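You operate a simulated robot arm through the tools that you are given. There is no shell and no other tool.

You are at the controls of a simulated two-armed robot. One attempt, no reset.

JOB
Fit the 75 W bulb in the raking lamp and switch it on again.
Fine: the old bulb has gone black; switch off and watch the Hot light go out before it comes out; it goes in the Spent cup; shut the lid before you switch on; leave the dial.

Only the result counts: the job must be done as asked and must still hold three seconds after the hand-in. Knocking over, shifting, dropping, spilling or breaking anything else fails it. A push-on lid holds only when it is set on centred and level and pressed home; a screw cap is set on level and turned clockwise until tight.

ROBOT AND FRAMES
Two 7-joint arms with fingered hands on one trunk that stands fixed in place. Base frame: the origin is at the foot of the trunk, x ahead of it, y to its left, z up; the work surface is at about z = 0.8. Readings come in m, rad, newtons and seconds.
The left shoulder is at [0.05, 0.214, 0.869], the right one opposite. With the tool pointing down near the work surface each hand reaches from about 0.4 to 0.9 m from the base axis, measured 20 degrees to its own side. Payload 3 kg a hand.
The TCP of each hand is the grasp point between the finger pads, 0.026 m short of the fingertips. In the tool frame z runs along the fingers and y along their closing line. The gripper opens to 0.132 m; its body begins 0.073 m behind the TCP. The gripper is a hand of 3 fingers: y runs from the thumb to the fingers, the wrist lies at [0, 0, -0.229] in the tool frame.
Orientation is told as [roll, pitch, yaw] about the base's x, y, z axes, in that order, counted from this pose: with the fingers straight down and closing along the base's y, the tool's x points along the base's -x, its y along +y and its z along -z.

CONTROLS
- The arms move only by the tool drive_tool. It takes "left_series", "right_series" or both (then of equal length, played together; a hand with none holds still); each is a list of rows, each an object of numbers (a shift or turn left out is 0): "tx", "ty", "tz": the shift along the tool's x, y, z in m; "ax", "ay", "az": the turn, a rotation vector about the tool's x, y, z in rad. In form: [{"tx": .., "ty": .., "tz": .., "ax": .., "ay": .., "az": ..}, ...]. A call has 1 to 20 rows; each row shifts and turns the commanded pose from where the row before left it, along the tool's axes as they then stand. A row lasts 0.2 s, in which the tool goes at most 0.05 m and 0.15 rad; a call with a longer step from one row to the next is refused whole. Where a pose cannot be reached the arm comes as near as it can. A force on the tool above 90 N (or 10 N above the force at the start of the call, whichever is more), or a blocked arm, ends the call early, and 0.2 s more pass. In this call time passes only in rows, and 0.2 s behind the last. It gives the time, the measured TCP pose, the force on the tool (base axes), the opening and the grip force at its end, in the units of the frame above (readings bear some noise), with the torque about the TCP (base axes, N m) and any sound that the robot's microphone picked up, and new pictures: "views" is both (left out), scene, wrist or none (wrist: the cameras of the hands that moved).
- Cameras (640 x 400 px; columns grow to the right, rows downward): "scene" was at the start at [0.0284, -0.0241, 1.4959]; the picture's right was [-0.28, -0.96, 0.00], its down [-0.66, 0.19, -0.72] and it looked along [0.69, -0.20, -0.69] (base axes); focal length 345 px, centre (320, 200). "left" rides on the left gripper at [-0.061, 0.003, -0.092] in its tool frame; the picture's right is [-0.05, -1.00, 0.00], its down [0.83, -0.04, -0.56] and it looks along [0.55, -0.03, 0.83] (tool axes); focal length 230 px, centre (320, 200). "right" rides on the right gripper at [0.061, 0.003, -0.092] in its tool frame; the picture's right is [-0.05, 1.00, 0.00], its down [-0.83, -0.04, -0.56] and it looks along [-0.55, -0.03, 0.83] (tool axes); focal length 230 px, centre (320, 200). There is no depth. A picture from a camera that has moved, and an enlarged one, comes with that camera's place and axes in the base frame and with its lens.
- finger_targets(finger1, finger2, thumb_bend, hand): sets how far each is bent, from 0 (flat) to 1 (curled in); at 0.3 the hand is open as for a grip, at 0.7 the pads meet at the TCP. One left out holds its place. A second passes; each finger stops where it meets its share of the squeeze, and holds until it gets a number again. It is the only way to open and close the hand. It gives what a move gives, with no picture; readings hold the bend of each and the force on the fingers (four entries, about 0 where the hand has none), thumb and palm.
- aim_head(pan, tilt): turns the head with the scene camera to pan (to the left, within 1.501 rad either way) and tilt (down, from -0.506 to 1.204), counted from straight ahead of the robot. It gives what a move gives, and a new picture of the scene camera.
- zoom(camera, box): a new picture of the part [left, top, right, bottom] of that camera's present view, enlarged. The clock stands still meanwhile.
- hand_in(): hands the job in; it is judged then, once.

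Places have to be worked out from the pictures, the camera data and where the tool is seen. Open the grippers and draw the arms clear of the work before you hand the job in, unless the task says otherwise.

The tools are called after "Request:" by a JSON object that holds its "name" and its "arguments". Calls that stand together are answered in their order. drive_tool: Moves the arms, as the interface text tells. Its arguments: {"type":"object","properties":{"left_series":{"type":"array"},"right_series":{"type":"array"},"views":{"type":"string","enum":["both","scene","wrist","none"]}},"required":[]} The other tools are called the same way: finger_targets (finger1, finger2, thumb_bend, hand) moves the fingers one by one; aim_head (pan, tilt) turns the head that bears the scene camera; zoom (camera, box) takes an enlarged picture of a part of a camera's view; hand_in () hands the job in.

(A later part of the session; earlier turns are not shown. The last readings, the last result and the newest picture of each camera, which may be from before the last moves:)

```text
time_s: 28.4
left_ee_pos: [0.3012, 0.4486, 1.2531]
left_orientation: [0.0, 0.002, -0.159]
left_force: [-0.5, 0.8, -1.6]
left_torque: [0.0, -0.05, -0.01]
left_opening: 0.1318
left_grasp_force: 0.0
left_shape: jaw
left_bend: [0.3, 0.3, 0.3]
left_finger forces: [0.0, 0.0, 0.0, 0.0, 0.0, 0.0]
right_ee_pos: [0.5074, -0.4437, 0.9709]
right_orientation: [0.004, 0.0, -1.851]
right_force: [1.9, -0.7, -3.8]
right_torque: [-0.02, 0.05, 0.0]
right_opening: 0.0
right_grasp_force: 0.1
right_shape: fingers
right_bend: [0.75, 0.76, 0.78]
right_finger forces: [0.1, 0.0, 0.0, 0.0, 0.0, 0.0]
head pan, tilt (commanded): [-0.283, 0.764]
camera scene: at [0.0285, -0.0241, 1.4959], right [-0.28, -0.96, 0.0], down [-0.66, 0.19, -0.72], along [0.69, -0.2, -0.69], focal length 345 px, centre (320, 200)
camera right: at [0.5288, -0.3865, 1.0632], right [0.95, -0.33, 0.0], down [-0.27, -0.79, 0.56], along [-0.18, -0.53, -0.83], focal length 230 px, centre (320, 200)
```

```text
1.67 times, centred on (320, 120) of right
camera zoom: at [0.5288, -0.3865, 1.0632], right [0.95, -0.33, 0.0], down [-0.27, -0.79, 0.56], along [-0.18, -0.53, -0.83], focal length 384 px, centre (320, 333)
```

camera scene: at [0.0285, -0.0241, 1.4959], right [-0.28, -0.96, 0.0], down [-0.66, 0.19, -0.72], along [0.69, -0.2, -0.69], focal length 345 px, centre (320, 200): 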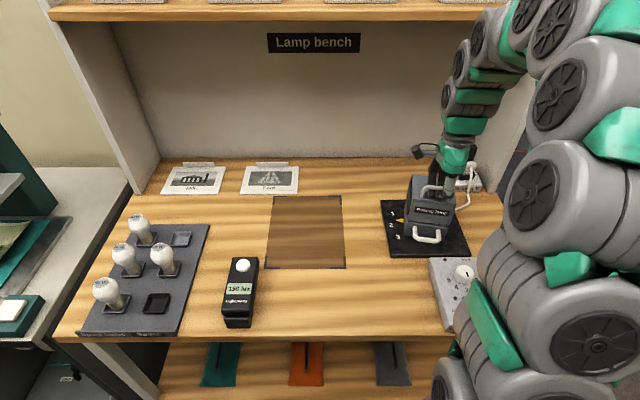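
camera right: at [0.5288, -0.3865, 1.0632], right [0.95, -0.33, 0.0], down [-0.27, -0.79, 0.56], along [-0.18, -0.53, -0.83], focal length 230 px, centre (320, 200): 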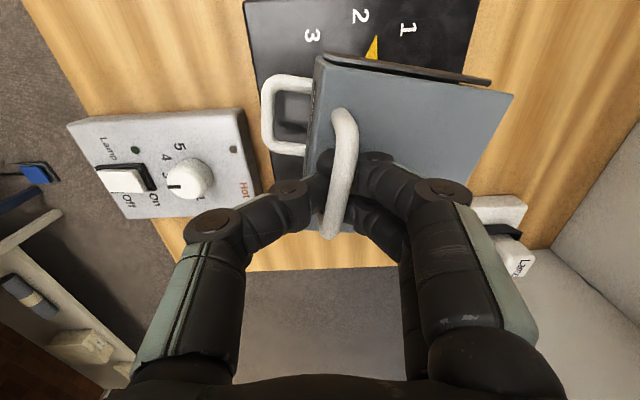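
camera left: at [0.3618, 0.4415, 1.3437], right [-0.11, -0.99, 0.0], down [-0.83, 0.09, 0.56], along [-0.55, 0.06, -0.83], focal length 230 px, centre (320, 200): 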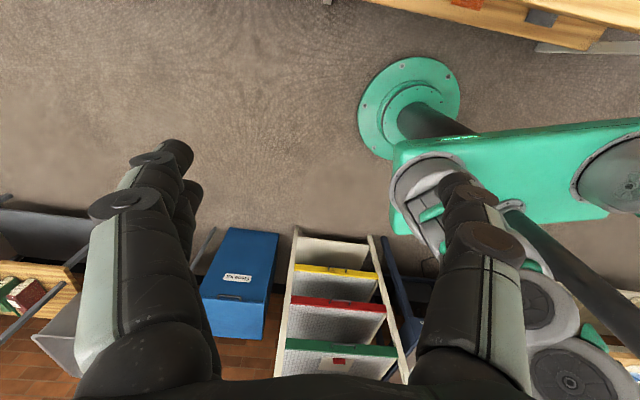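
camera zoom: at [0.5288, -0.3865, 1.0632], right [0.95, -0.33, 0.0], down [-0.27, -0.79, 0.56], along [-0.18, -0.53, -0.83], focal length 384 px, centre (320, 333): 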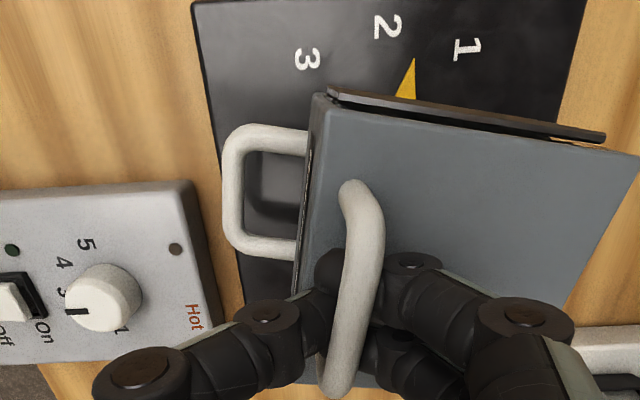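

The lamp base has yawed about 8° on its plate. I open the fingers gradually so the hood settles shut.

Request:
{"name": "finger_targets", "arguments": {"hand": "right", "finger1": 0.68, "finger2": 0.68, "thumb_bend": 0.68}}

Request:
{"name": "finger_targets", "arguments": {"hand": "right", "finger1": 0.55, "finger2": 0.55, "thumb_bend": 0.55}}

Request:
{"name": "drive_tool", "arguments": {"right_series": [{"tz": -0.02}, {"tz": -0.03}, {"tz": -0.03}], "views": "both"}}

Request:
{"name": "zoom", "arguments": {"camera": "scene", "box": [375, 130, 515, 250]}}

Request:
{"name": "zoom", "arguments": {"camera": "right", "box": [160, 0, 480, 240]}}

```text
time_s: 29.4
left_ee_pos: [0.3006, 0.4495, 1.2534]
left_orientation: [0.0, 0.001, -0.159]
left_force: [0.1, -0.4, 0.2]
left_torque: [-0.01, 0.01, 0.0]
left_opening: 0.1316
left_grasp_force: 0.1
left_shape: jaw
left_bend: [0.3, 0.3, 0.3]
left_finger forces: [0.1, 0.1, 0.0, 0.0, 0.0, 0.1]
right_ee_pos: [0.5082, -0.4442, 0.9709]
right_orientation: [0.001, 0.0, -1.85]
right_force: [0.2, -0.3, -0.9]
right_torque: [0.01, 0.0, 0.03]
right_opening: 0.0103
right_grasp_force: 0.0
right_shape: fingers
right_bend: [0.68, 0.68, 0.68]
right_finger forces: [0.0, 0.0, 0.0, 0.0, 0.0, 0.0]
head pan, tilt (commanded): [-0.283, 0.764]
```

```text
time_s: 30.4
left_ee_pos: [0.3005, 0.4487, 1.252]
left_orientation: [0.0, 0.0, -0.157]
left_force: [0.3, 0.2, -0.1]
left_torque: [-0.02, 0.01, -0.01]
left_opening: 0.1316
left_grasp_force: 0.1
left_shape: jaw
left_bend: [0.3, 0.3, 0.3]
left_finger forces: [0.1, 0.1, 0.1, 0.0, 0.1, 0.1]
right_ee_pos: [0.5078, -0.4445, 0.9699]
right_orientation: [0.001, 0.002, -1.852]
right_force: [0.5, -0.5, -0.4]
right_torque: [-0.04, -0.03, 0.0]
right_opening: 0.0506
right_grasp_force: 0.0
right_shape: fingers
right_bend: [0.55, 0.55, 0.55]
right_finger forces: [0.1, 0.0, 0.1, 0.0, 0.1, 0.1]
head pan, tilt (commanded): [-0.283, 0.764]
```

```text
time_s: 31.2
left_ee_pos: [0.2992, 0.4487, 1.2529]
left_orientation: [-0.001, 0.001, -0.159]
left_force: [0.5, 0.2, 0.3]
left_torque: [0.0, -0.03, -0.01]
left_opening: 0.1318
left_grasp_force: 0.0
left_shape: jaw
left_bend: [0.3, 0.3, 0.3]
left_finger forces: [0.0, 0.0, 0.1, 0.0, 0.0, 0.0]
right_ee_pos: [0.5077, -0.442, 1.0492]
right_orientation: [0.0, -0.001, -1.851]
right_force: [-0.4, -0.1, 1.1]
right_torque: [0.01, 0.01, -0.02]
right_opening: 0.0507
right_grasp_force: 0.0
right_shape: fingers
right_bend: [0.55, 0.55, 0.55]
right_finger forces: [0.0, 0.0, 0.1, 0.0, 0.0, 0.0]
head pan, tilt (commanded): [-0.283, 0.764]
camera scene: at [0.0284, -0.0241, 1.4959], right [-0.28, -0.96, 0.0], down [-0.66, 0.19, -0.72], along [0.69, -0.2, -0.69], focal length 345 px, centre (320, 200)
camera right: at [0.5286, -0.3852, 1.1417], right [0.95, -0.33, 0.0], down [-0.27, -0.79, 0.55], along [-0.18, -0.52, -0.83], focal length 230 px, centre (320, 200)
```

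scene: 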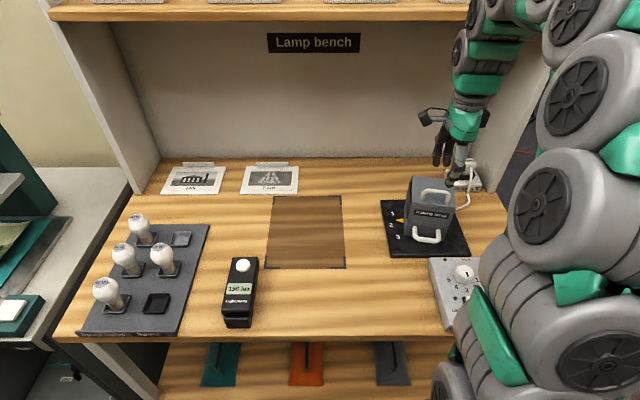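
right: 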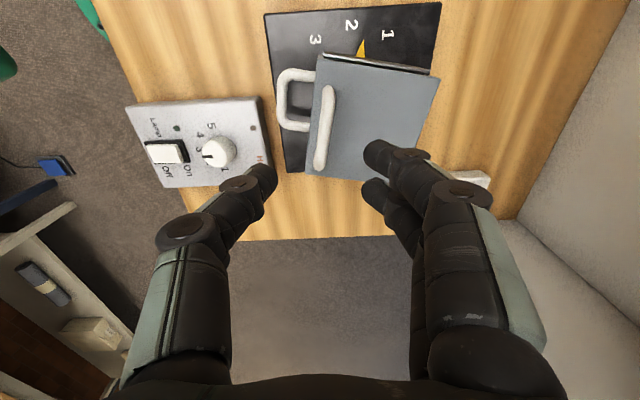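

```text
3.33 times, centred on (445, 190) of scene
camera zoom: at [0.0284, -0.0241, 1.4959], right [-0.28, -0.96, 0.0], down [-0.66, 0.19, -0.72], along [0.69, -0.2, -0.69], focal length 1150 px, centre (-97, 233)
```

zoom: 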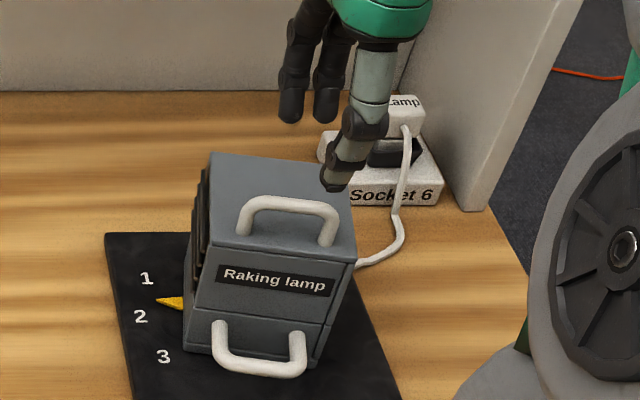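

```text
1.67 times, centred on (320, 120) of right
camera zoom: at [0.5286, -0.3852, 1.1417], right [0.95, -0.33, 0.0], down [-0.27, -0.79, 0.55], along [-0.18, -0.52, -0.83], focal length 384 px, centre (320, 333)
```

zoom: 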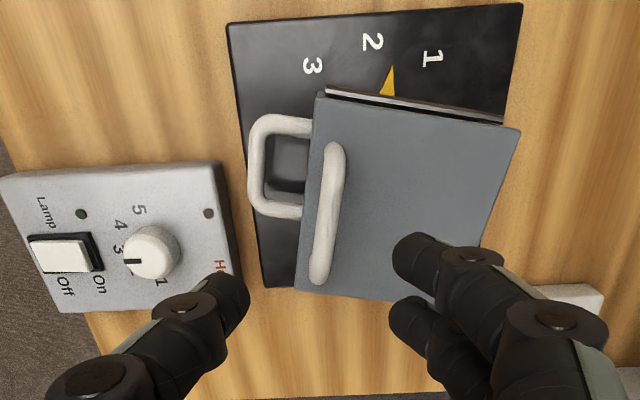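

Hood is shut; the lamp centre is still at (0.548, -0.460) but it is turned about 0.19 rad clockwise. I'll correct this by gripping the hood front-to-back and turning it back. First open the hand, match its yaw, and centre above the lamp.

Request:
{"name": "finger_targets", "arguments": {"hand": "right", "finger1": 0.28, "finger2": 0.28, "thumb_bend": 0.28}}

Request:
{"name": "drive_tool", "arguments": {"right_series": [{"tx": -0.0031, "ty": 0.0217, "tz": -0.01}, {"tx": -0.0031, "ty": 0.0217}, {"az": 0.095}, {"az": 0.095}], "views": "both"}}

Request:
{"name": "zoom", "arguments": {"camera": "right", "box": [160, 0, 480, 240]}}

Request:
{"name": "zoom", "arguments": {"camera": "scene", "box": [375, 130, 515, 250]}}

```text
time_s: 32.2
left_ee_pos: [0.3003, 0.4486, 1.2532]
left_orientation: [-0.001, -0.002, -0.161]
left_force: [0.2, -0.5, 0.2]
left_torque: [0.0, 0.02, -0.01]
left_opening: 0.132
left_grasp_force: 0.1
left_shape: jaw
left_bend: [0.3, 0.3, 0.3]
left_finger forces: [0.0, 0.1, 0.0, 0.0, 0.0, 0.0]
right_ee_pos: [0.5084, -0.4424, 1.0493]
right_orientation: [0.002, -0.001, -1.852]
right_force: [-0.5, 0.3, 1.0]
right_torque: [-0.05, 0.02, 0.02]
right_opening: 0.1381
right_grasp_force: 0.0
right_shape: fingers
right_bend: [0.28, 0.28, 0.28]
right_finger forces: [0.0, 0.0, 0.0, 0.0, 0.0, 0.1]
head pan, tilt (commanded): [-0.283, 0.764]
```

```text
time_s: 33.2
left_ee_pos: [0.3009, 0.4491, 1.2529]
left_orientation: [0.001, 0.001, -0.16]
left_force: [-0.6, -0.5, -0.5]
left_torque: [0.01, 0.04, 0.02]
left_opening: 0.1319
left_grasp_force: 0.1
left_shape: jaw
left_bend: [0.3, 0.3, 0.3]
left_finger forces: [0.0, 0.1, 0.0, 0.0, 0.0, 0.0]
right_ee_pos: [0.5483, -0.4617, 1.0613]
right_orientation: [0.002, 0.0, -2.042]
right_force: [-0.1, 0.2, 0.1]
right_torque: [0.02, -0.04, 0.05]
right_opening: 0.1386
right_grasp_force: 0.1
right_shape: fingers
right_bend: [0.28, 0.28, 0.28]
right_finger forces: [0.1, 0.0, 0.1, 0.1, 0.0, 0.1]
head pan, tilt (commanded): [-0.283, 0.764]
camera scene: at [0.0284, -0.0241, 1.4959], right [-0.28, -0.96, 0.0], down [-0.66, 0.19, -0.72], along [0.69, -0.2, -0.69], focal length 345 px, centre (320, 200)
camera right: at [0.5796, -0.4092, 1.1537], right [0.87, -0.5, 0.0], down [-0.42, -0.72, 0.55], along [-0.28, -0.48, -0.83], focal length 230 px, centre (320, 200)
```

scene: 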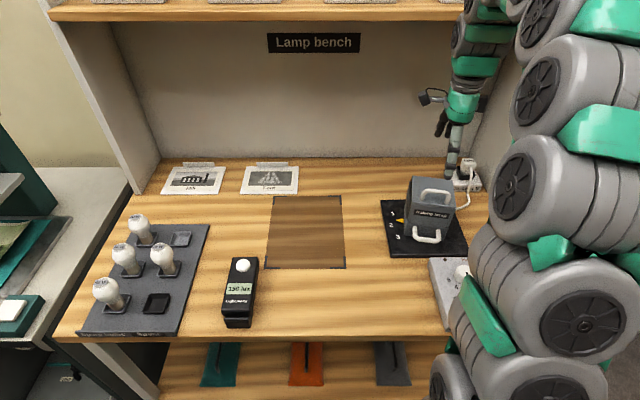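
right: 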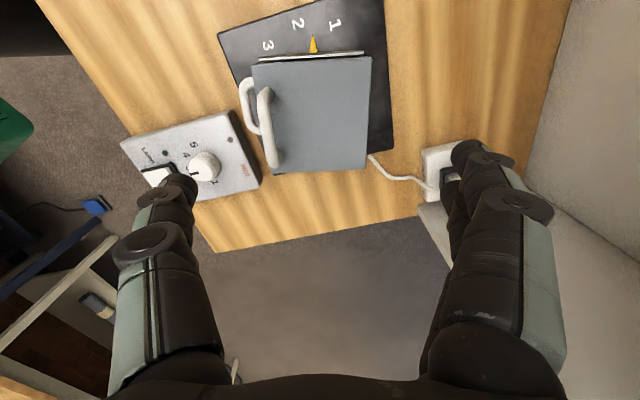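

```text
1.67 times, centred on (320, 120) of right
camera zoom: at [0.5796, -0.4092, 1.1537], right [0.87, -0.5, 0.0], down [-0.42, -0.72, 0.55], along [-0.28, -0.48, -0.83], focal length 384 px, centre (320, 333)
```

zoom: 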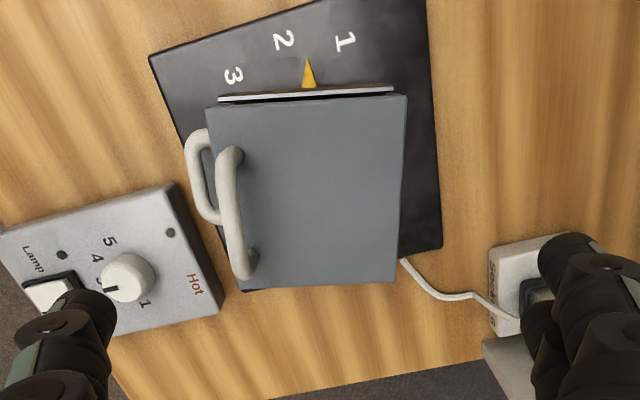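

```text
3.33 times, centred on (445, 190) of scene
camera zoom: at [0.0284, -0.0241, 1.4959], right [-0.28, -0.96, 0.0], down [-0.66, 0.19, -0.72], along [0.69, -0.2, -0.69], focal length 1150 px, centre (-97, 233)
```

zoom: 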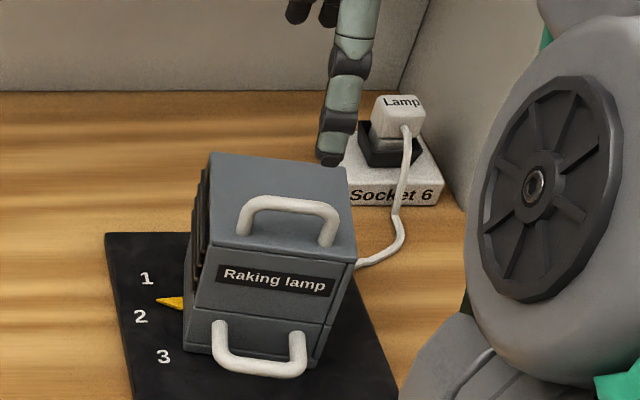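

The lamp's measured pose: centre ≈ (0.547, -0.460), yaw ≈ -0.46 (originally ≈ -0.28). The hand is aligned with it and the socket is well clear of the fingers; I descend around the hood.

Request:
{"name": "drive_tool", "arguments": {"right_series": [{"tx": 0.0012, "ty": -0.002, "tz": 0.045}, {"tz": 0.045}, {"tz": 0.035}], "views": "both"}}

Request:
{"name": "zoom", "arguments": {"camera": "right", "box": [160, 0, 520, 260]}}

Request:
{"name": "zoom", "arguments": {"camera": "scene", "box": [375, 130, 515, 250]}}

```text
time_s: 34.0
left_ee_pos: [0.2999, 0.449, 1.2541]
left_orientation: [-0.001, 0.0, -0.158]
left_force: [0.0, -0.1, -0.2]
left_torque: [-0.01, 0.01, 0.0]
left_opening: 0.1318
left_grasp_force: 0.0
left_shape: jaw
left_bend: [0.3, 0.3, 0.3]
left_finger forces: [0.0, 0.0, 0.0, 0.0, 0.1, 0.0]
right_ee_pos: [0.5444, -0.4602, 0.936]
right_orientation: [0.002, 0.0, -2.041]
right_force: [0.6, 0.6, 0.3]
right_torque: [0.02, 0.02, 0.0]
right_opening: 0.1386
right_grasp_force: 0.0
right_shape: fingers
right_bend: [0.28, 0.28, 0.28]
right_finger forces: [0.1, 0.0, 0.1, 0.1, 0.0, 0.0]
head pan, tilt (commanded): [-0.283, 0.764]
camera scene: at [0.0285, -0.0241, 1.4959], right [-0.28, -0.96, 0.0], down [-0.66, 0.19, -0.72], along [0.69, -0.2, -0.69], focal length 345 px, centre (320, 200)
camera right: at [0.5769, -0.409, 1.0294], right [0.87, -0.5, 0.0], down [-0.42, -0.72, 0.56], along [-0.28, -0.48, -0.83], focal length 230 px, centre (320, 200)
```

scene: 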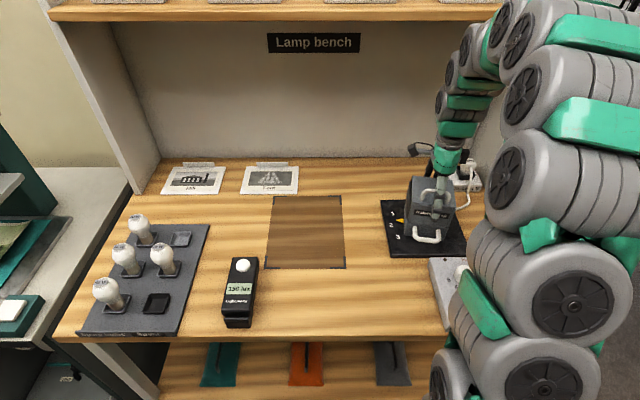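
right: 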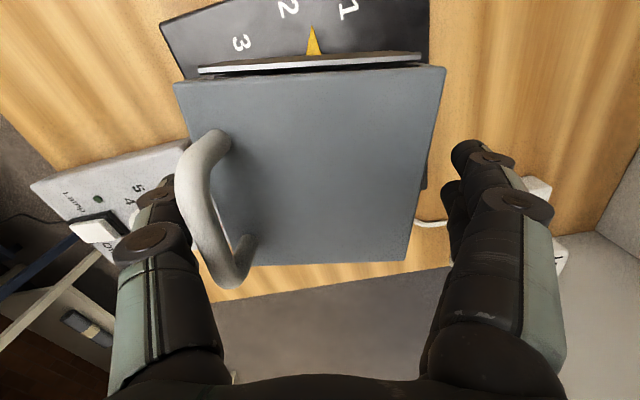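

```text
1.54 times, centred on (340, 130) of right
camera zoom: at [0.5769, -0.409, 1.0294], right [0.87, -0.5, 0.0], down [-0.42, -0.72, 0.56], along [-0.28, -0.48, -0.83], focal length 354 px, centre (289, 308)
```

zoom: 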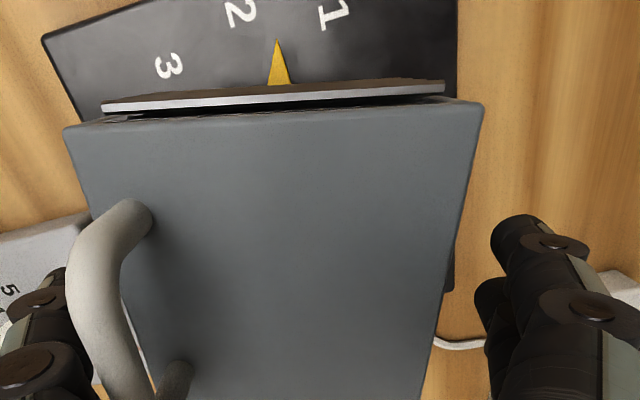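

```text
3.33 times, centred on (445, 190) of scene
camera zoom: at [0.0285, -0.0241, 1.4959], right [-0.28, -0.96, 0.0], down [-0.66, 0.19, -0.72], along [0.69, -0.2, -0.69], focal length 1150 px, centre (-97, 233)
```

zoom: 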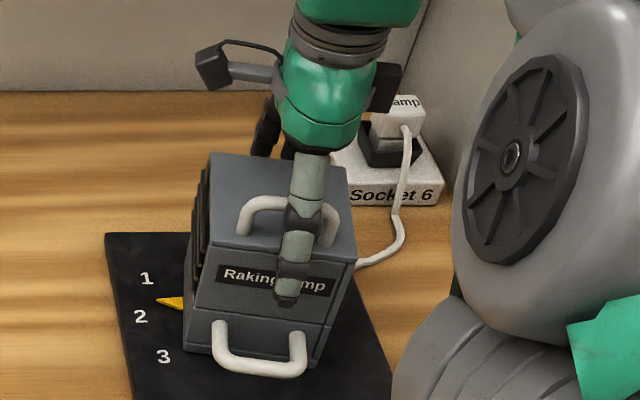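

Hand straddles the hood well, with the handle clear of the palm. I shift 4 mm forward-robotward and go down 17 mm, then close lightly.

Request:
{"name": "drive_tool", "arguments": {"right_series": [{"ty": -0.004, "tz": 0.009}, {"tz": 0.008}], "views": "wrist"}}

Request:
{"name": "finger_targets", "arguments": {"hand": "right", "finger1": 0.36, "finger2": 0.36, "thumb_bend": 0.36}}

Request:
{"name": "zoom", "arguments": {"camera": "right", "box": [100, 0, 540, 275]}}

```text
time_s: 34.6
left_ee_pos: [0.3008, 0.4495, 1.2526]
left_orientation: [0.0, 0.0, -0.159]
left_force: [1.1, -0.4, 0.2]
left_torque: [0.0, -0.03, 0.01]
left_opening: 0.1319
left_grasp_force: 0.1
left_shape: jaw
left_bend: [0.3, 0.3, 0.3]
left_finger forces: [0.1, 0.0, 0.0, 0.0, 0.0, 0.0]
right_ee_pos: [0.5431, -0.4607, 0.921]
right_orientation: [0.006, 0.0, -2.044]
right_force: [-8.3, 5.5, 30.7]
right_torque: [0.36, 0.71, -0.05]
right_opening: 0.1429
right_grasp_force: 13.4
right_shape: fingers
right_bend: [0.28, 0.28, 0.28]
right_finger forces: [0.1, 0.1, 0.0, 0.0, 26.4, 0.0]
head pan, tilt (commanded): [-0.283, 0.764]
camera right: at [0.5742, -0.4063, 1.0132], right [0.87, -0.5, 0.01], down [-0.42, -0.72, 0.55], along [-0.27, -0.48, -0.83], focal length 230 px, centre (320, 200)
```

right: 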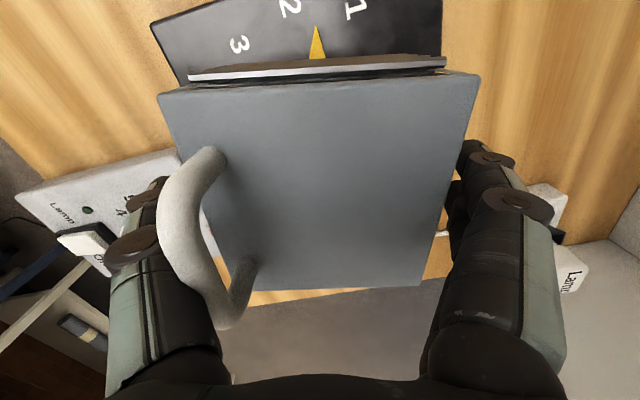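

```text
time_s: 35.6
left_ee_pos: [0.2993, 0.4482, 1.2526]
left_orientation: [0.0, 0.0, -0.158]
left_force: [0.0, 0.0, 0.2]
left_torque: [0.0, 0.01, 0.0]
left_opening: 0.132
left_grasp_force: 0.0
left_shape: jaw
left_bend: [0.3, 0.3, 0.3]
left_finger forces: [0.1, 0.0, 0.0, 0.0, 0.1, 0.0]
right_ee_pos: [0.5412, -0.4591, 0.9201]
right_orientation: [0.003, 0.001, -2.041]
right_force: [-20.1, 10.6, 48.2]
right_torque: [0.32, 0.57, 0.04]
right_opening: 0.1244
right_grasp_force: 23.4
right_shape: fingers
right_bend: [0.35, 0.35, 0.36]
right_finger forces: [0.6, 0.7, 0.1, 0.0, 46.5, 0.0]
head pan, tilt (commanded): [-0.283, 0.764]
```

```text
1.45 times, centred on (320, 138) of right
camera zoom: at [0.5736, -0.4061, 1.0126], right [0.87, -0.5, 0.0], down [-0.42, -0.72, 0.55], along [-0.27, -0.48, -0.83], focal length 335 px, centre (320, 291)
```

zoom: 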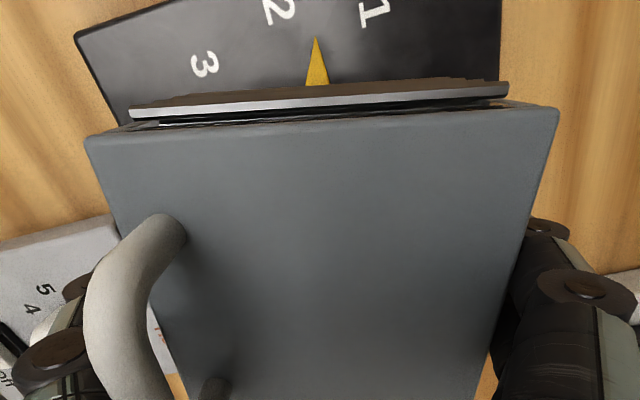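

The thumb is resting on the lid handle (46 N), so this front–back grip won't work. I release and rise immediately.

Request:
{"name": "finger_targets", "arguments": {"hand": "right", "finger1": 0.28, "finger2": 0.28, "thumb_bend": 0.2}}

Request:
{"name": "drive_tool", "arguments": {"right_series": [{"tz": -0.02}, {"tz": -0.04}, {"tz": -0.045}, {"tz": -0.045}], "views": "both"}}

Request:
{"name": "zoom", "arguments": {"camera": "right", "box": [160, 0, 480, 240]}}

Request:
{"name": "aim_head", "arguments": {"pan": -0.6, "tilt": 0.3}}

```text
time_s: 36.6
left_ee_pos: [0.299, 0.4496, 1.2528]
left_orientation: [-0.002, -0.001, -0.156]
left_force: [0.4, -1.0, -0.7]
left_torque: [-0.02, 0.0, -0.02]
left_opening: 0.1321
left_grasp_force: 0.1
left_shape: jaw
left_bend: [0.3, 0.3, 0.3]
left_finger forces: [0.0, 0.1, 0.0, 0.1, 0.0, 0.1]
right_ee_pos: [0.542, -0.4573, 0.9196]
right_orientation: [0.001, 0.0, -2.041]
right_force: [-5.3, 2.8, 18.8]
right_torque: [0.19, 0.37, 0.02]
right_opening: 0.1497
right_grasp_force: 7.5
right_shape: fingers
right_bend: [0.28, 0.28, 0.2]
right_finger forces: [0.1, 0.0, 0.0, 0.1, 16.1, 0.1]
head pan, tilt (commanded): [-0.283, 0.764]
```

```text
time_s: 37.6
left_ee_pos: [0.2998, 0.4487, 1.2531]
left_orientation: [0.0, -0.001, -0.158]
left_force: [0.1, 0.1, 0.4]
left_torque: [0.02, 0.02, -0.02]
left_opening: 0.132
left_grasp_force: 0.1
left_shape: jaw
left_bend: [0.3, 0.3, 0.3]
left_finger forces: [0.1, 0.0, 0.0, 0.0, 0.0, 0.0]
right_ee_pos: [0.5409, -0.46, 1.0684]
right_orientation: [0.003, 0.0, -2.041]
right_force: [0.5, -0.2, -0.1]
right_torque: [-0.02, -0.01, 0.0]
right_opening: 0.1471
right_grasp_force: 0.1
right_shape: fingers
right_bend: [0.28, 0.28, 0.2]
right_finger forces: [0.0, 0.1, 0.0, 0.0, 0.0, 0.0]
head pan, tilt (commanded): [-0.283, 0.764]
camera scene: at [0.0284, -0.0241, 1.4959], right [-0.28, -0.96, 0.0], down [-0.66, 0.19, -0.72], along [0.69, -0.2, -0.69], focal length 345 px, centre (320, 200)
camera right: at [0.5737, -0.4065, 1.162], right [0.87, -0.5, 0.0], down [-0.42, -0.72, 0.55], along [-0.27, -0.48, -0.83], focal length 230 px, centre (320, 200)
```

scene: 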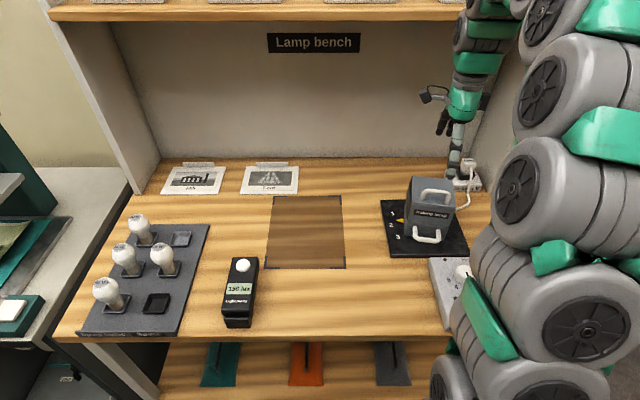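
right: 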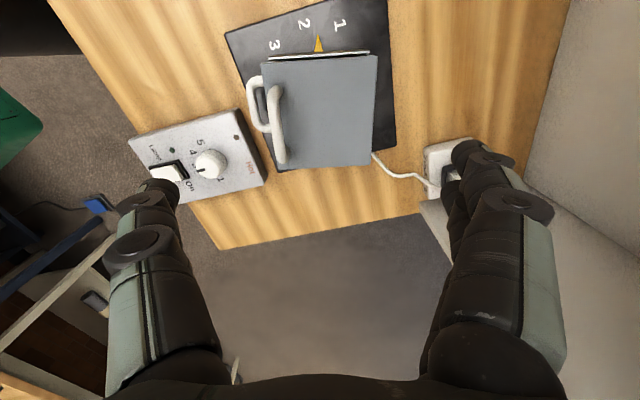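

```text
1.67 times, centred on (320, 120) of right
camera zoom: at [0.5737, -0.4065, 1.162], right [0.87, -0.5, 0.0], down [-0.42, -0.72, 0.55], along [-0.27, -0.48, -0.83], focal length 384 px, centre (320, 333)
```

zoom: 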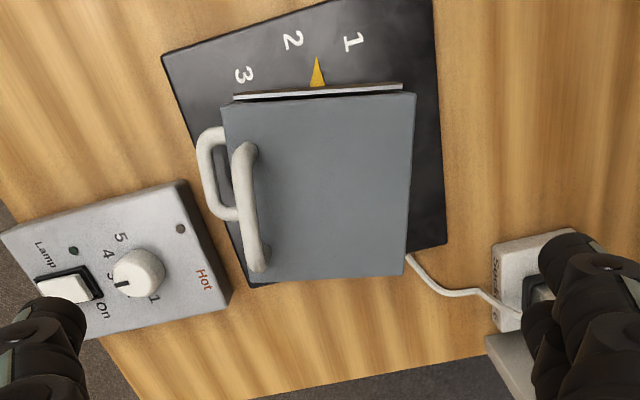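

```text
time_s: 38.5
left_ee_pos: [0.3013, 0.4483, 1.2522]
left_orientation: [0.001, 0.0, -0.159]
left_force: [-0.2, 0.2, 0.2]
left_torque: [-0.01, 0.0, -0.03]
left_opening: 0.1319
left_grasp_force: 0.1
left_shape: jaw
left_bend: [0.3, 0.3, 0.3]
left_finger forces: [0.0, 0.0, 0.0, 0.0, 0.0, 0.0]
right_ee_pos: [0.5417, -0.4593, 1.0697]
right_orientation: [0.001, -0.002, -2.042]
right_force: [-0.2, -0.1, -1.1]
right_torque: [0.01, -0.01, 0.03]
right_opening: 0.1466
right_grasp_force: 0.1
right_shape: fingers
right_bend: [0.28, 0.28, 0.2]
right_finger forces: [0.0, 0.0, 0.0, 0.0, 0.1, 0.0]
head pan, tilt (commanded): [-0.6, 0.3]
camera scene: at [0.0265, -0.0538, 1.5373], right [-0.56, -0.83, 0.0], down [-0.24, 0.17, -0.95], along [0.79, -0.54, -0.3], focal length 345 px, centre (320, 200)
```

scene: 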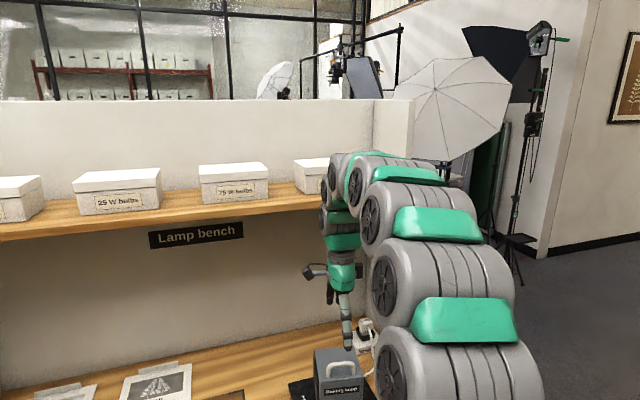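

The head view shows why it jammed: in this wrist orientation the forearm arches up right beside the shelf. I return the head, and turn the hand back to its natural orientation (closing left–right), aligned with the lamp's present yaw (-0.46).

Request:
{"name": "aim_head", "arguments": {"pan": -0.45, "tilt": 0.7}}

Request:
{"name": "drive_tool", "arguments": {"right_series": [{"az": -0.132, "tz": -0.01}, {"az": -0.132, "tz": -0.01}, {"az": -0.132}, {"az": -0.132}, {"az": -0.132}, {"az": -0.132}, {"az": -0.132}, {"az": -0.132}, {"az": -0.132}, {"az": -0.132}, {"az": -0.132}, {"az": -0.133}], "views": "both"}}

```text
time_s: 39.4
left_ee_pos: [0.3005, 0.4499, 1.253]
left_orientation: [-0.001, -0.002, -0.158]
left_force: [0.5, 1.5, 0.4]
left_torque: [0.01, -0.01, -0.01]
left_opening: 0.1318
left_grasp_force: 0.1
left_shape: jaw
left_bend: [0.3, 0.3, 0.3]
left_finger forces: [0.0, 0.0, 0.1, 0.0, 0.0, 0.0]
right_ee_pos: [0.5424, -0.459, 1.0675]
right_orientation: [0.002, 0.0, -2.042]
right_force: [0.2, 0.2, -1.1]
right_torque: [0.0, 0.02, -0.01]
right_opening: 0.1469
right_grasp_force: 0.2
right_shape: fingers
right_bend: [0.28, 0.28, 0.2]
right_finger forces: [0.0, 0.0, 0.0, 0.0, 0.1, 0.0]
head pan, tilt (commanded): [-0.45, 0.7]
camera scene: at [0.0259, -0.0381, 1.5013], right [-0.44, -0.9, 0.0], down [-0.58, 0.28, -0.77], along [0.69, -0.33, -0.64], focal length 345 px, centre (320, 200)
```

scene: 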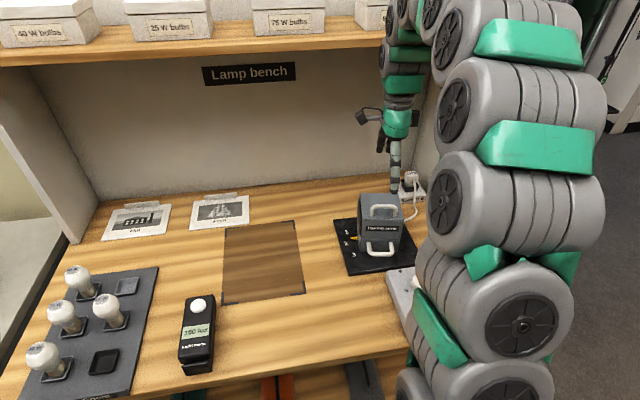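

```text
time_s: 42.0
left_ee_pos: [0.3005, 0.4492, 1.2527]
left_orientation: [-0.001, -0.001, -0.16]
left_force: [-0.7, 0.7, -0.7]
left_torque: [0.01, 0.02, -0.01]
left_opening: 0.1318
left_grasp_force: 0.1
left_shape: jaw
left_bend: [0.3, 0.3, 0.3]
left_finger forces: [0.0, 0.1, 0.0, 0.0, 0.1, 0.0]
right_ee_pos: [0.5421, -0.4588, 1.0893]
right_orientation: [-0.001, -0.003, -0.455]
right_force: [0.7, 0.3, 0.5]
right_torque: [0.01, 0.0, 0.02]
right_opening: 0.1467
right_grasp_force: 0.0
right_shape: fingers
right_bend: [0.28, 0.28, 0.2]
right_finger forces: [0.0, 0.0, 0.0, 0.0, 0.0, 0.0]
head pan, tilt (commanded): [-0.45, 0.7]
camera scene: at [0.0259, -0.0381, 1.5013], right [-0.44, -0.9, 0.0], down [-0.58, 0.28, -0.76], along [0.69, -0.33, -0.64], focal length 345 px, centre (320, 200)
camera right: at [0.4892, -0.4291, 1.1816], right [0.49, 0.87, 0.0], down [0.73, -0.4, 0.56], along [0.49, -0.27, -0.83], focal length 230 px, centre (320, 200)
```

scene: 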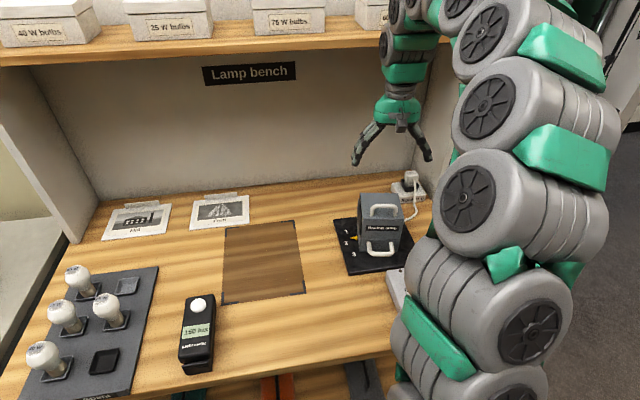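
right: 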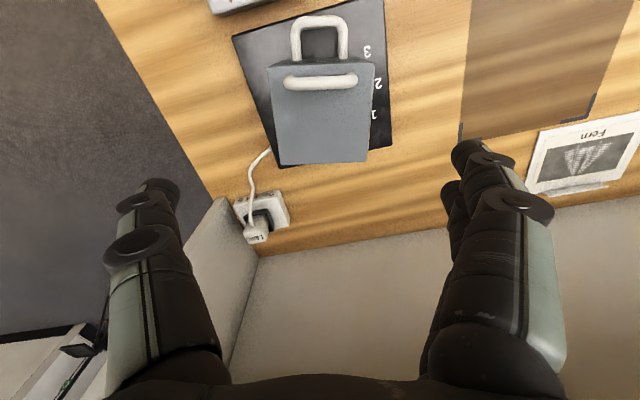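

Natural yaw restored. I now centre over the lamp and straddle the hood left-to-right (handle lies in front of the fingers), descending part way to check clearance.

Request:
{"name": "finger_targets", "arguments": {"hand": "right", "finger1": 0.2, "finger2": 0.2, "thumb_bend": 0.2}}

Request:
{"name": "drive_tool", "arguments": {"right_series": [{"tx": -0.0034, "ty": 0.0087, "tz": 0.035}, {"tz": 0.045}, {"tz": 0.04}], "views": "both"}}

Request:
{"name": "zoom", "arguments": {"camera": "right", "box": [120, 60, 520, 310]}}

Request:
{"name": "zoom", "arguments": {"camera": "scene", "box": [310, 110, 470, 290]}}

```text
time_s: 43.0
left_ee_pos: [0.3003, 0.4489, 1.2536]
left_orientation: [-0.001, 0.0, -0.159]
left_force: [-1.0, 0.0, -0.7]
left_torque: [-0.02, 0.0, 0.02]
left_opening: 0.1321
left_grasp_force: 0.2
left_shape: jaw
left_bend: [0.3, 0.3, 0.3]
left_finger forces: [0.0, 0.0, 0.0, 0.0, 0.0, 0.1]
right_ee_pos: [0.5432, -0.4582, 1.0895]
right_orientation: [0.001, -0.002, -0.456]
right_force: [0.1, -0.1, 0.0]
right_torque: [0.02, 0.0, 0.0]
right_opening: 0.1552
right_grasp_force: 0.1
right_shape: fingers
right_bend: [0.2, 0.2, 0.2]
right_finger forces: [0.1, 0.1, 0.0, 0.0, 0.1, 0.1]
head pan, tilt (commanded): [-0.45, 0.7]
```

```text
time_s: 43.8
left_ee_pos: [0.2995, 0.4495, 1.2517]
left_orientation: [-0.001, -0.001, -0.158]
left_force: [-0.3, 0.3, -1.7]
left_torque: [-0.03, 0.01, -0.01]
left_opening: 0.1321
left_grasp_force: 0.0
left_shape: jaw
left_bend: [0.3, 0.3, 0.3]
left_finger forces: [0.0, 0.0, 0.1, 0.0, 0.0, 0.0]
right_ee_pos: [0.5482, -0.4513, 0.9687]
right_orientation: [0.001, -0.002, -0.457]
right_force: [0.0, 0.1, -0.4]
right_torque: [0.02, 0.0, -0.02]
right_opening: 0.155
right_grasp_force: 0.1
right_shape: fingers
right_bend: [0.2, 0.2, 0.2]
right_finger forces: [0.0, 0.1, 0.1, 0.0, 0.1, 0.0]
head pan, tilt (commanded): [-0.45, 0.7]
camera scene: at [0.0259, -0.0381, 1.5013], right [-0.44, -0.9, 0.0], down [-0.58, 0.28, -0.76], along [0.69, -0.33, -0.64], focal length 345 px, centre (320, 200)
camera right: at [0.4951, -0.4239, 1.0621], right [0.49, 0.87, 0.0], down [0.73, -0.4, 0.56], along [0.49, -0.27, -0.83], focal length 230 px, centre (320, 200)
```

scene: 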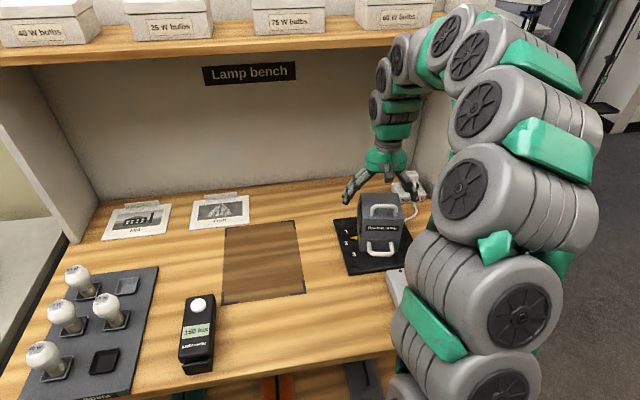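
right: 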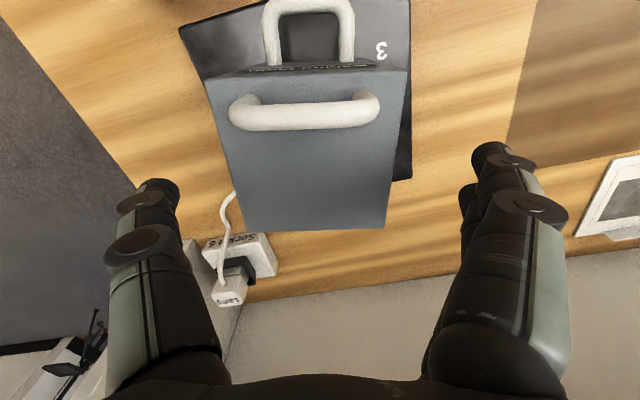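

```text
1.60 times, centred on (320, 185) of right
camera zoom: at [0.4951, -0.4239, 1.0621], right [0.49, 0.87, 0.0], down [0.73, -0.4, 0.56], along [0.49, -0.27, -0.83], focal length 368 px, centre (320, 224)
```

zoom: 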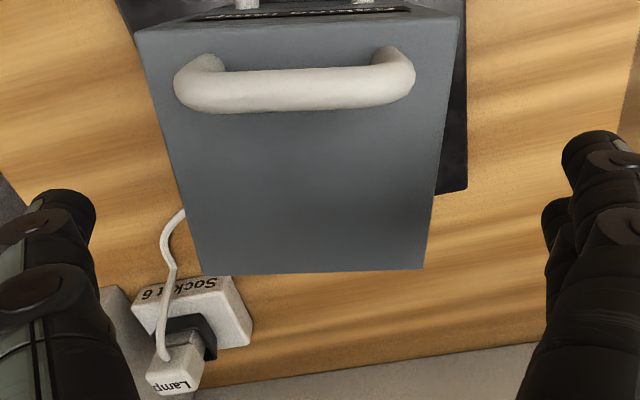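

```text
2.22 times, centred on (390, 200) of scene
camera zoom: at [0.0259, -0.0381, 1.5013], right [-0.44, -0.9, 0.0], down [-0.58, 0.28, -0.76], along [0.69, -0.33, -0.64], focal length 767 px, centre (164, 200)
```

zoom: 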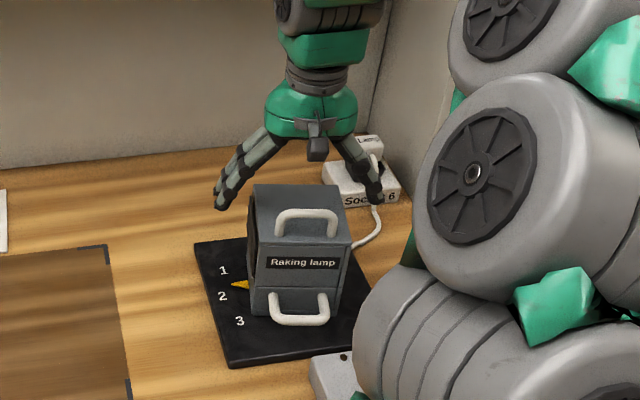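

Clear all round. I descend to z≈0.915 and check.

Request:
{"name": "drive_tool", "arguments": {"right_series": [{"tz": 0.02}, {"tz": 0.02}, {"tz": 0.013}], "views": "both"}}

Request:
{"name": "zoom", "arguments": {"camera": "scene", "box": [310, 110, 470, 290]}}

```text
time_s: 44.6
left_ee_pos: [0.2994, 0.4488, 1.2532]
left_orientation: [0.0, 0.0, -0.158]
left_force: [0.6, -0.4, -0.5]
left_torque: [-0.01, -0.01, 0.01]
left_opening: 0.132
left_grasp_force: 0.1
left_shape: jaw
left_bend: [0.3, 0.3, 0.3]
left_finger forces: [0.0, 0.0, 0.0, 0.0, 0.0, 0.0]
right_ee_pos: [0.5502, -0.451, 0.917]
right_orientation: [0.0, -0.001, -0.458]
right_force: [0.4, 0.0, -0.4]
right_torque: [0.05, 0.03, 0.0]
right_opening: 0.1552
right_grasp_force: 0.1
right_shape: fingers
right_bend: [0.2, 0.2, 0.2]
right_finger forces: [0.0, 0.1, 0.0, 0.0, 0.0, 0.0]
head pan, tilt (commanded): [-0.45, 0.7]
camera scene: at [0.0259, -0.0381, 1.5013], right [-0.44, -0.9, 0.0], down [-0.58, 0.28, -0.76], along [0.69, -0.33, -0.64], focal length 345 px, centre (320, 200)
camera right: at [0.4966, -0.4225, 1.0094], right [0.49, 0.87, 0.0], down [0.73, -0.41, 0.56], along [0.49, -0.27, -0.83], focal length 230 px, centre (320, 200)
```

scene: 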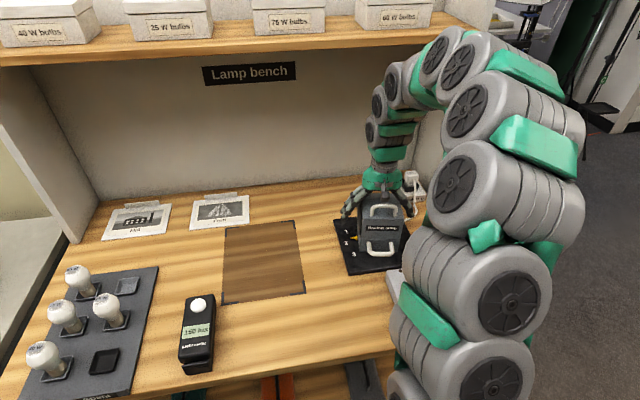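
right: 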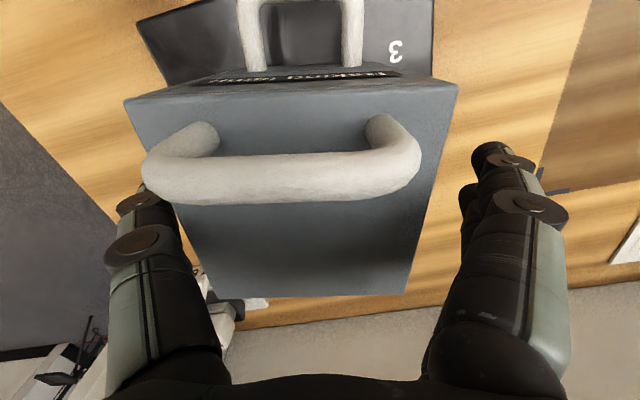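

```text
2.22 times, centred on (390, 200) of scene
camera zoom: at [0.0259, -0.0381, 1.5013], right [-0.44, -0.9, 0.0], down [-0.58, 0.28, -0.76], along [0.69, -0.33, -0.64], focal length 767 px, centre (164, 200)
```

zoom: 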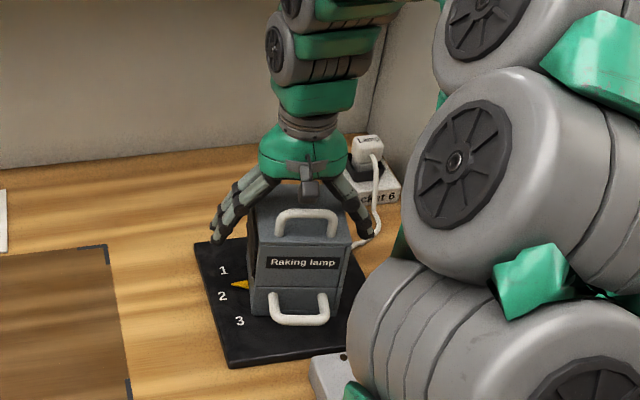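

Thumb is right of the hood, fingers left. I close in steps until they touch.

Request:
{"name": "finger_targets", "arguments": {"hand": "right", "finger1": 0.34, "finger2": 0.34, "thumb_bend": 0.34}}

Request:
{"name": "finger_targets", "arguments": {"hand": "right", "finger1": 0.4, "finger2": 0.4, "thumb_bend": 0.4}}

Request:
{"name": "zoom", "arguments": {"camera": "right", "box": [0, 0, 640, 400]}}

```text
time_s: 45.6
left_ee_pos: [0.3004, 0.4487, 1.2527]
left_orientation: [-0.001, -0.001, -0.158]
left_force: [-0.2, 0.2, 1.2]
left_torque: [-0.01, -0.03, -0.01]
left_opening: 0.1317
left_grasp_force: 0.0
left_shape: jaw
left_bend: [0.3, 0.3, 0.3]
left_finger forces: [0.0, 0.1, 0.0, 0.1, 0.0, 0.0]
right_ee_pos: [0.5488, -0.4516, 0.9182]
right_orientation: [0.0, -0.002, -0.457]
right_force: [-5.8, -11.5, 2.5]
right_torque: [0.11, -0.03, -0.02]
right_opening: 0.1293
right_grasp_force: 6.8
right_shape: fingers
right_bend: [0.34, 0.34, 0.33]
right_finger forces: [0.0, 0.0, 0.1, 0.0, 12.7, 0.0]
head pan, tilt (commanded): [-0.45, 0.7]
```

```text
time_s: 46.6
left_ee_pos: [0.301, 0.4487, 1.2532]
left_orientation: [0.0, 0.0, -0.158]
left_force: [-0.3, 0.0, -0.4]
left_torque: [-0.01, 0.03, 0.0]
left_opening: 0.132
left_grasp_force: 0.0
left_shape: jaw
left_bend: [0.3, 0.3, 0.3]
left_finger forces: [0.0, 0.0, 0.1, 0.1, 0.1, 0.0]
right_ee_pos: [0.5493, -0.4513, 0.9167]
right_orientation: [0.002, -0.001, -0.456]
right_force: [-11.7, -22.7, 4.0]
right_torque: [0.31, -0.11, -0.01]
right_opening: 0.1163
right_grasp_force: 12.5
right_shape: fingers
right_bend: [0.4, 0.4, 0.37]
right_finger forces: [0.0, 0.0, 0.0, 0.1, 25.1, 0.1]
head pan, tilt (commanded): [-0.45, 0.7]
```

```text
1.00 times, centred on (320, 200) of right (not enlarged: the box is as wide or as high as the picture)
camera zoom: at [0.4965, -0.4232, 1.0096], right [0.49, 0.87, 0.0], down [0.72, -0.41, 0.56], along [0.49, -0.27, -0.83], focal length 230 px, centre (320, 200)
```

zoom: 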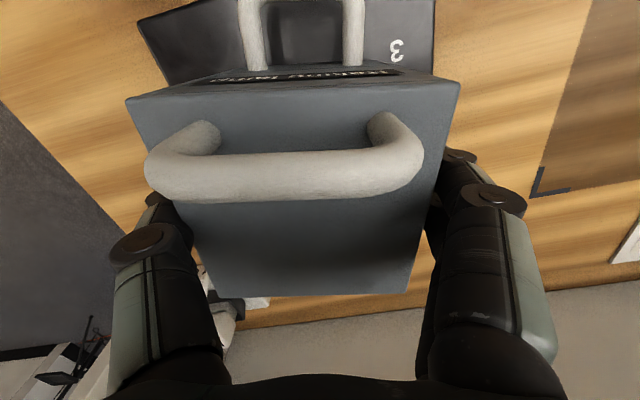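

Only the thumb touches (25 N) — the hand sits ~7 mm too far left. I shift right to balance, then close the fingers further.

Request:
{"name": "drive_tool", "arguments": {"right_series": [{"ty": -0.007}], "views": "none"}}

Request:
{"name": "finger_targets", "arguments": {"hand": "right", "finger1": 0.44, "finger2": 0.44, "thumb_bend": 0.4}}

Request:
{"name": "zoom", "arguments": {"camera": "right", "box": [0, 0, 640, 400]}}

```text
time_s: 47.0
left_ee_pos: [0.3001, 0.4501, 1.253]
left_orientation: [0.001, 0.0, -0.156]
left_force: [0.1, 0.4, 0.2]
left_torque: [-0.01, 0.0, 0.0]
left_opening: 0.1321
left_grasp_force: 0.0
left_shape: jaw
left_bend: [0.3, 0.3, 0.3]
left_finger forces: [0.0, 0.0, 0.0, 0.0, 0.1, 0.1]
right_ee_pos: [0.548, -0.4574, 0.9169]
right_orientation: [0.002, -0.001, -0.459]
right_force: [-4.0, -7.1, 6.3]
right_torque: [-0.13, 0.02, -0.07]
right_opening: 0.1095
right_grasp_force: 5.7
right_shape: fingers
right_bend: [0.4, 0.4, 0.39]
right_finger forces: [0.6, 0.6, 0.0, 0.1, 10.8, 0.0]
head pan, tilt (commanded): [-0.45, 0.7]
```

```text
time_s: 48.0
left_ee_pos: [0.3003, 0.4487, 1.2527]
left_orientation: [-0.002, 0.0, -0.158]
left_force: [-0.8, -0.2, -0.3]
left_torque: [0.0, 0.02, -0.02]
left_opening: 0.1317
left_grasp_force: 0.0
left_shape: jaw
left_bend: [0.3, 0.3, 0.3]
left_finger forces: [0.0, 0.0, 0.0, 0.0, 0.0, 0.0]
right_ee_pos: [0.5482, -0.4579, 0.9164]
right_orientation: [0.0, -0.001, -0.457]
right_force: [2.5, 3.3, 7.0]
right_torque: [-0.28, 0.11, -0.01]
right_opening: 0.1067
right_grasp_force: 9.9
right_shape: fingers
right_bend: [0.42, 0.42, 0.39]
right_finger forces: [5.5, 5.6, 0.0, 0.0, 8.7, 0.0]
head pan, tilt (commanded): [-0.45, 0.7]
```

```text
1.00 times, centred on (320, 200) of right (not enlarged: the box is as wide or as high as the picture)
camera zoom: at [0.4945, -0.4285, 1.0094], right [0.49, 0.87, 0.0], down [0.72, -0.41, 0.56], along [0.49, -0.27, -0.83], focal length 230 px, centre (320, 200)
```

zoom: 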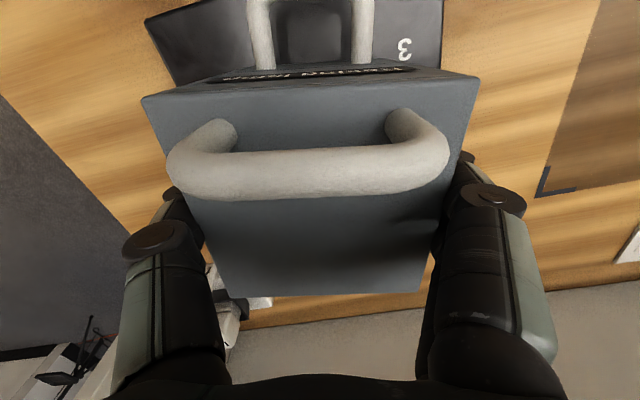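

Balanced grip on both sides now. I squeeze a bit more and rotate the lamp counter-clockwise by about 0.177 rad.

Request:
{"name": "finger_targets", "arguments": {"hand": "right", "finger1": 0.5, "finger2": 0.5, "thumb_bend": 0.5}}

Request:
{"name": "drive_tool", "arguments": {"right_series": [{"az": -0.059}, {"az": -0.059}, {"az": -0.059}], "views": "both"}}

Request:
{"name": "zoom", "arguments": {"camera": "scene", "box": [310, 110, 470, 290]}}

```text
time_s: 49.0
left_ee_pos: [0.3004, 0.4491, 1.2536]
left_orientation: [0.001, 0.0, -0.158]
left_force: [0.2, -0.1, 0.2]
left_torque: [0.01, -0.01, -0.01]
left_opening: 0.1321
left_grasp_force: 0.0
left_shape: jaw
left_bend: [0.3, 0.3, 0.3]
left_finger forces: [0.1, 0.1, 0.0, 0.0, 0.0, 0.0]
right_ee_pos: [0.5463, -0.4589, 0.9169]
right_orientation: [-0.001, -0.001, -0.456]
right_force: [-1.4, -3.3, 2.6]
right_torque: [0.23, -0.11, -0.03]
right_opening: 0.1006
right_grasp_force: 26.7
right_shape: fingers
right_bend: [0.43, 0.43, 0.46]
right_finger forces: [12.2, 12.3, 0.0, 0.1, 28.9, 0.0]
head pan, tilt (commanded): [-0.45, 0.7]
```

```text
time_s: 49.8
left_ee_pos: [0.2998, 0.4497, 1.253]
left_orientation: [0.0, 0.001, -0.16]
left_force: [-0.7, 0.0, -0.9]
left_torque: [0.01, 0.01, -0.02]
left_opening: 0.132
left_grasp_force: 0.0
left_shape: jaw
left_bend: [0.3, 0.3, 0.3]
left_finger forces: [0.1, 0.1, 0.0, 0.0, 0.0, 0.1]
right_ee_pos: [0.5471, -0.4584, 0.917]
right_orientation: [0.001, -0.003, -0.28]
right_force: [-0.9, -0.9, 2.7]
right_torque: [0.18, -0.06, -0.06]
right_opening: 0.1008
right_grasp_force: 26.8
right_shape: fingers
right_bend: [0.43, 0.43, 0.46]
right_finger forces: [13.0, 12.9, 0.1, 0.0, 27.3, 0.0]
head pan, tilt (commanded): [-0.45, 0.7]
camera scene: at [0.0258, -0.0381, 1.5013], right [-0.44, -0.9, 0.0], down [-0.58, 0.28, -0.76], along [0.69, -0.33, -0.64], focal length 345 px, centre (320, 200)
camera right: at [0.4897, -0.4389, 1.0092], right [0.33, 0.95, 0.0], down [0.79, -0.27, 0.56], along [0.53, -0.18, -0.83], focal length 230 px, centre (320, 200)
```

scene: 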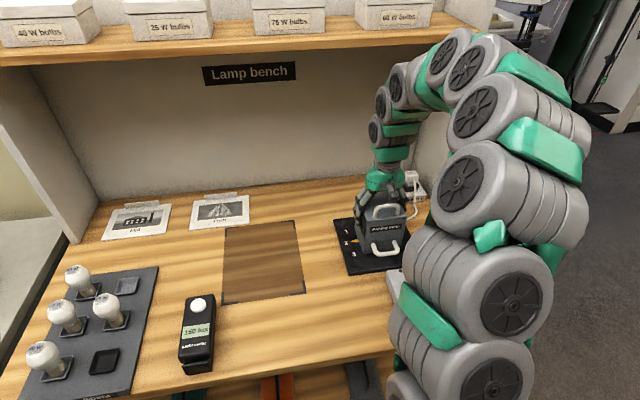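
right: 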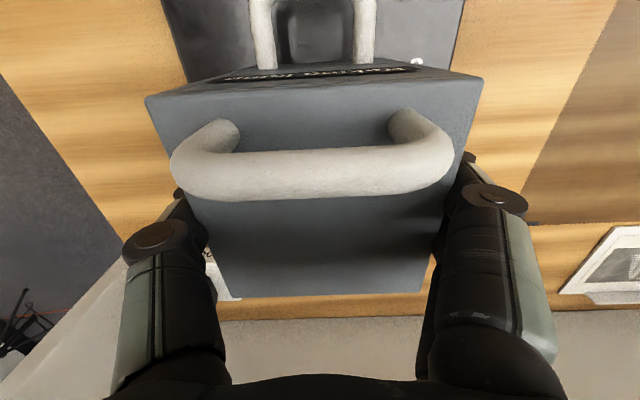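

```text
2.22 times, centred on (390, 200) of scene
camera zoom: at [0.0258, -0.0381, 1.5013], right [-0.44, -0.9, 0.0], down [-0.58, 0.28, -0.76], along [0.69, -0.33, -0.64], focal length 767 px, centre (164, 200)
```

zoom: 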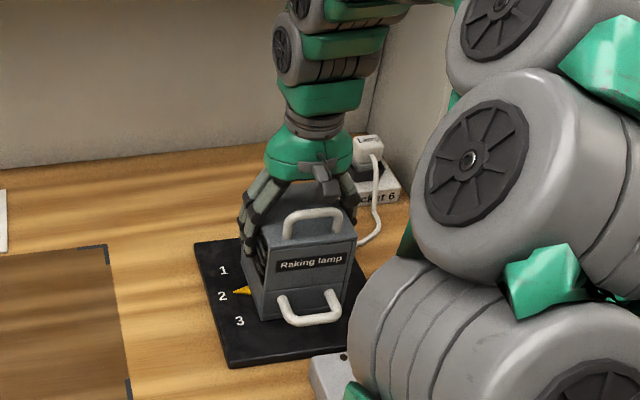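

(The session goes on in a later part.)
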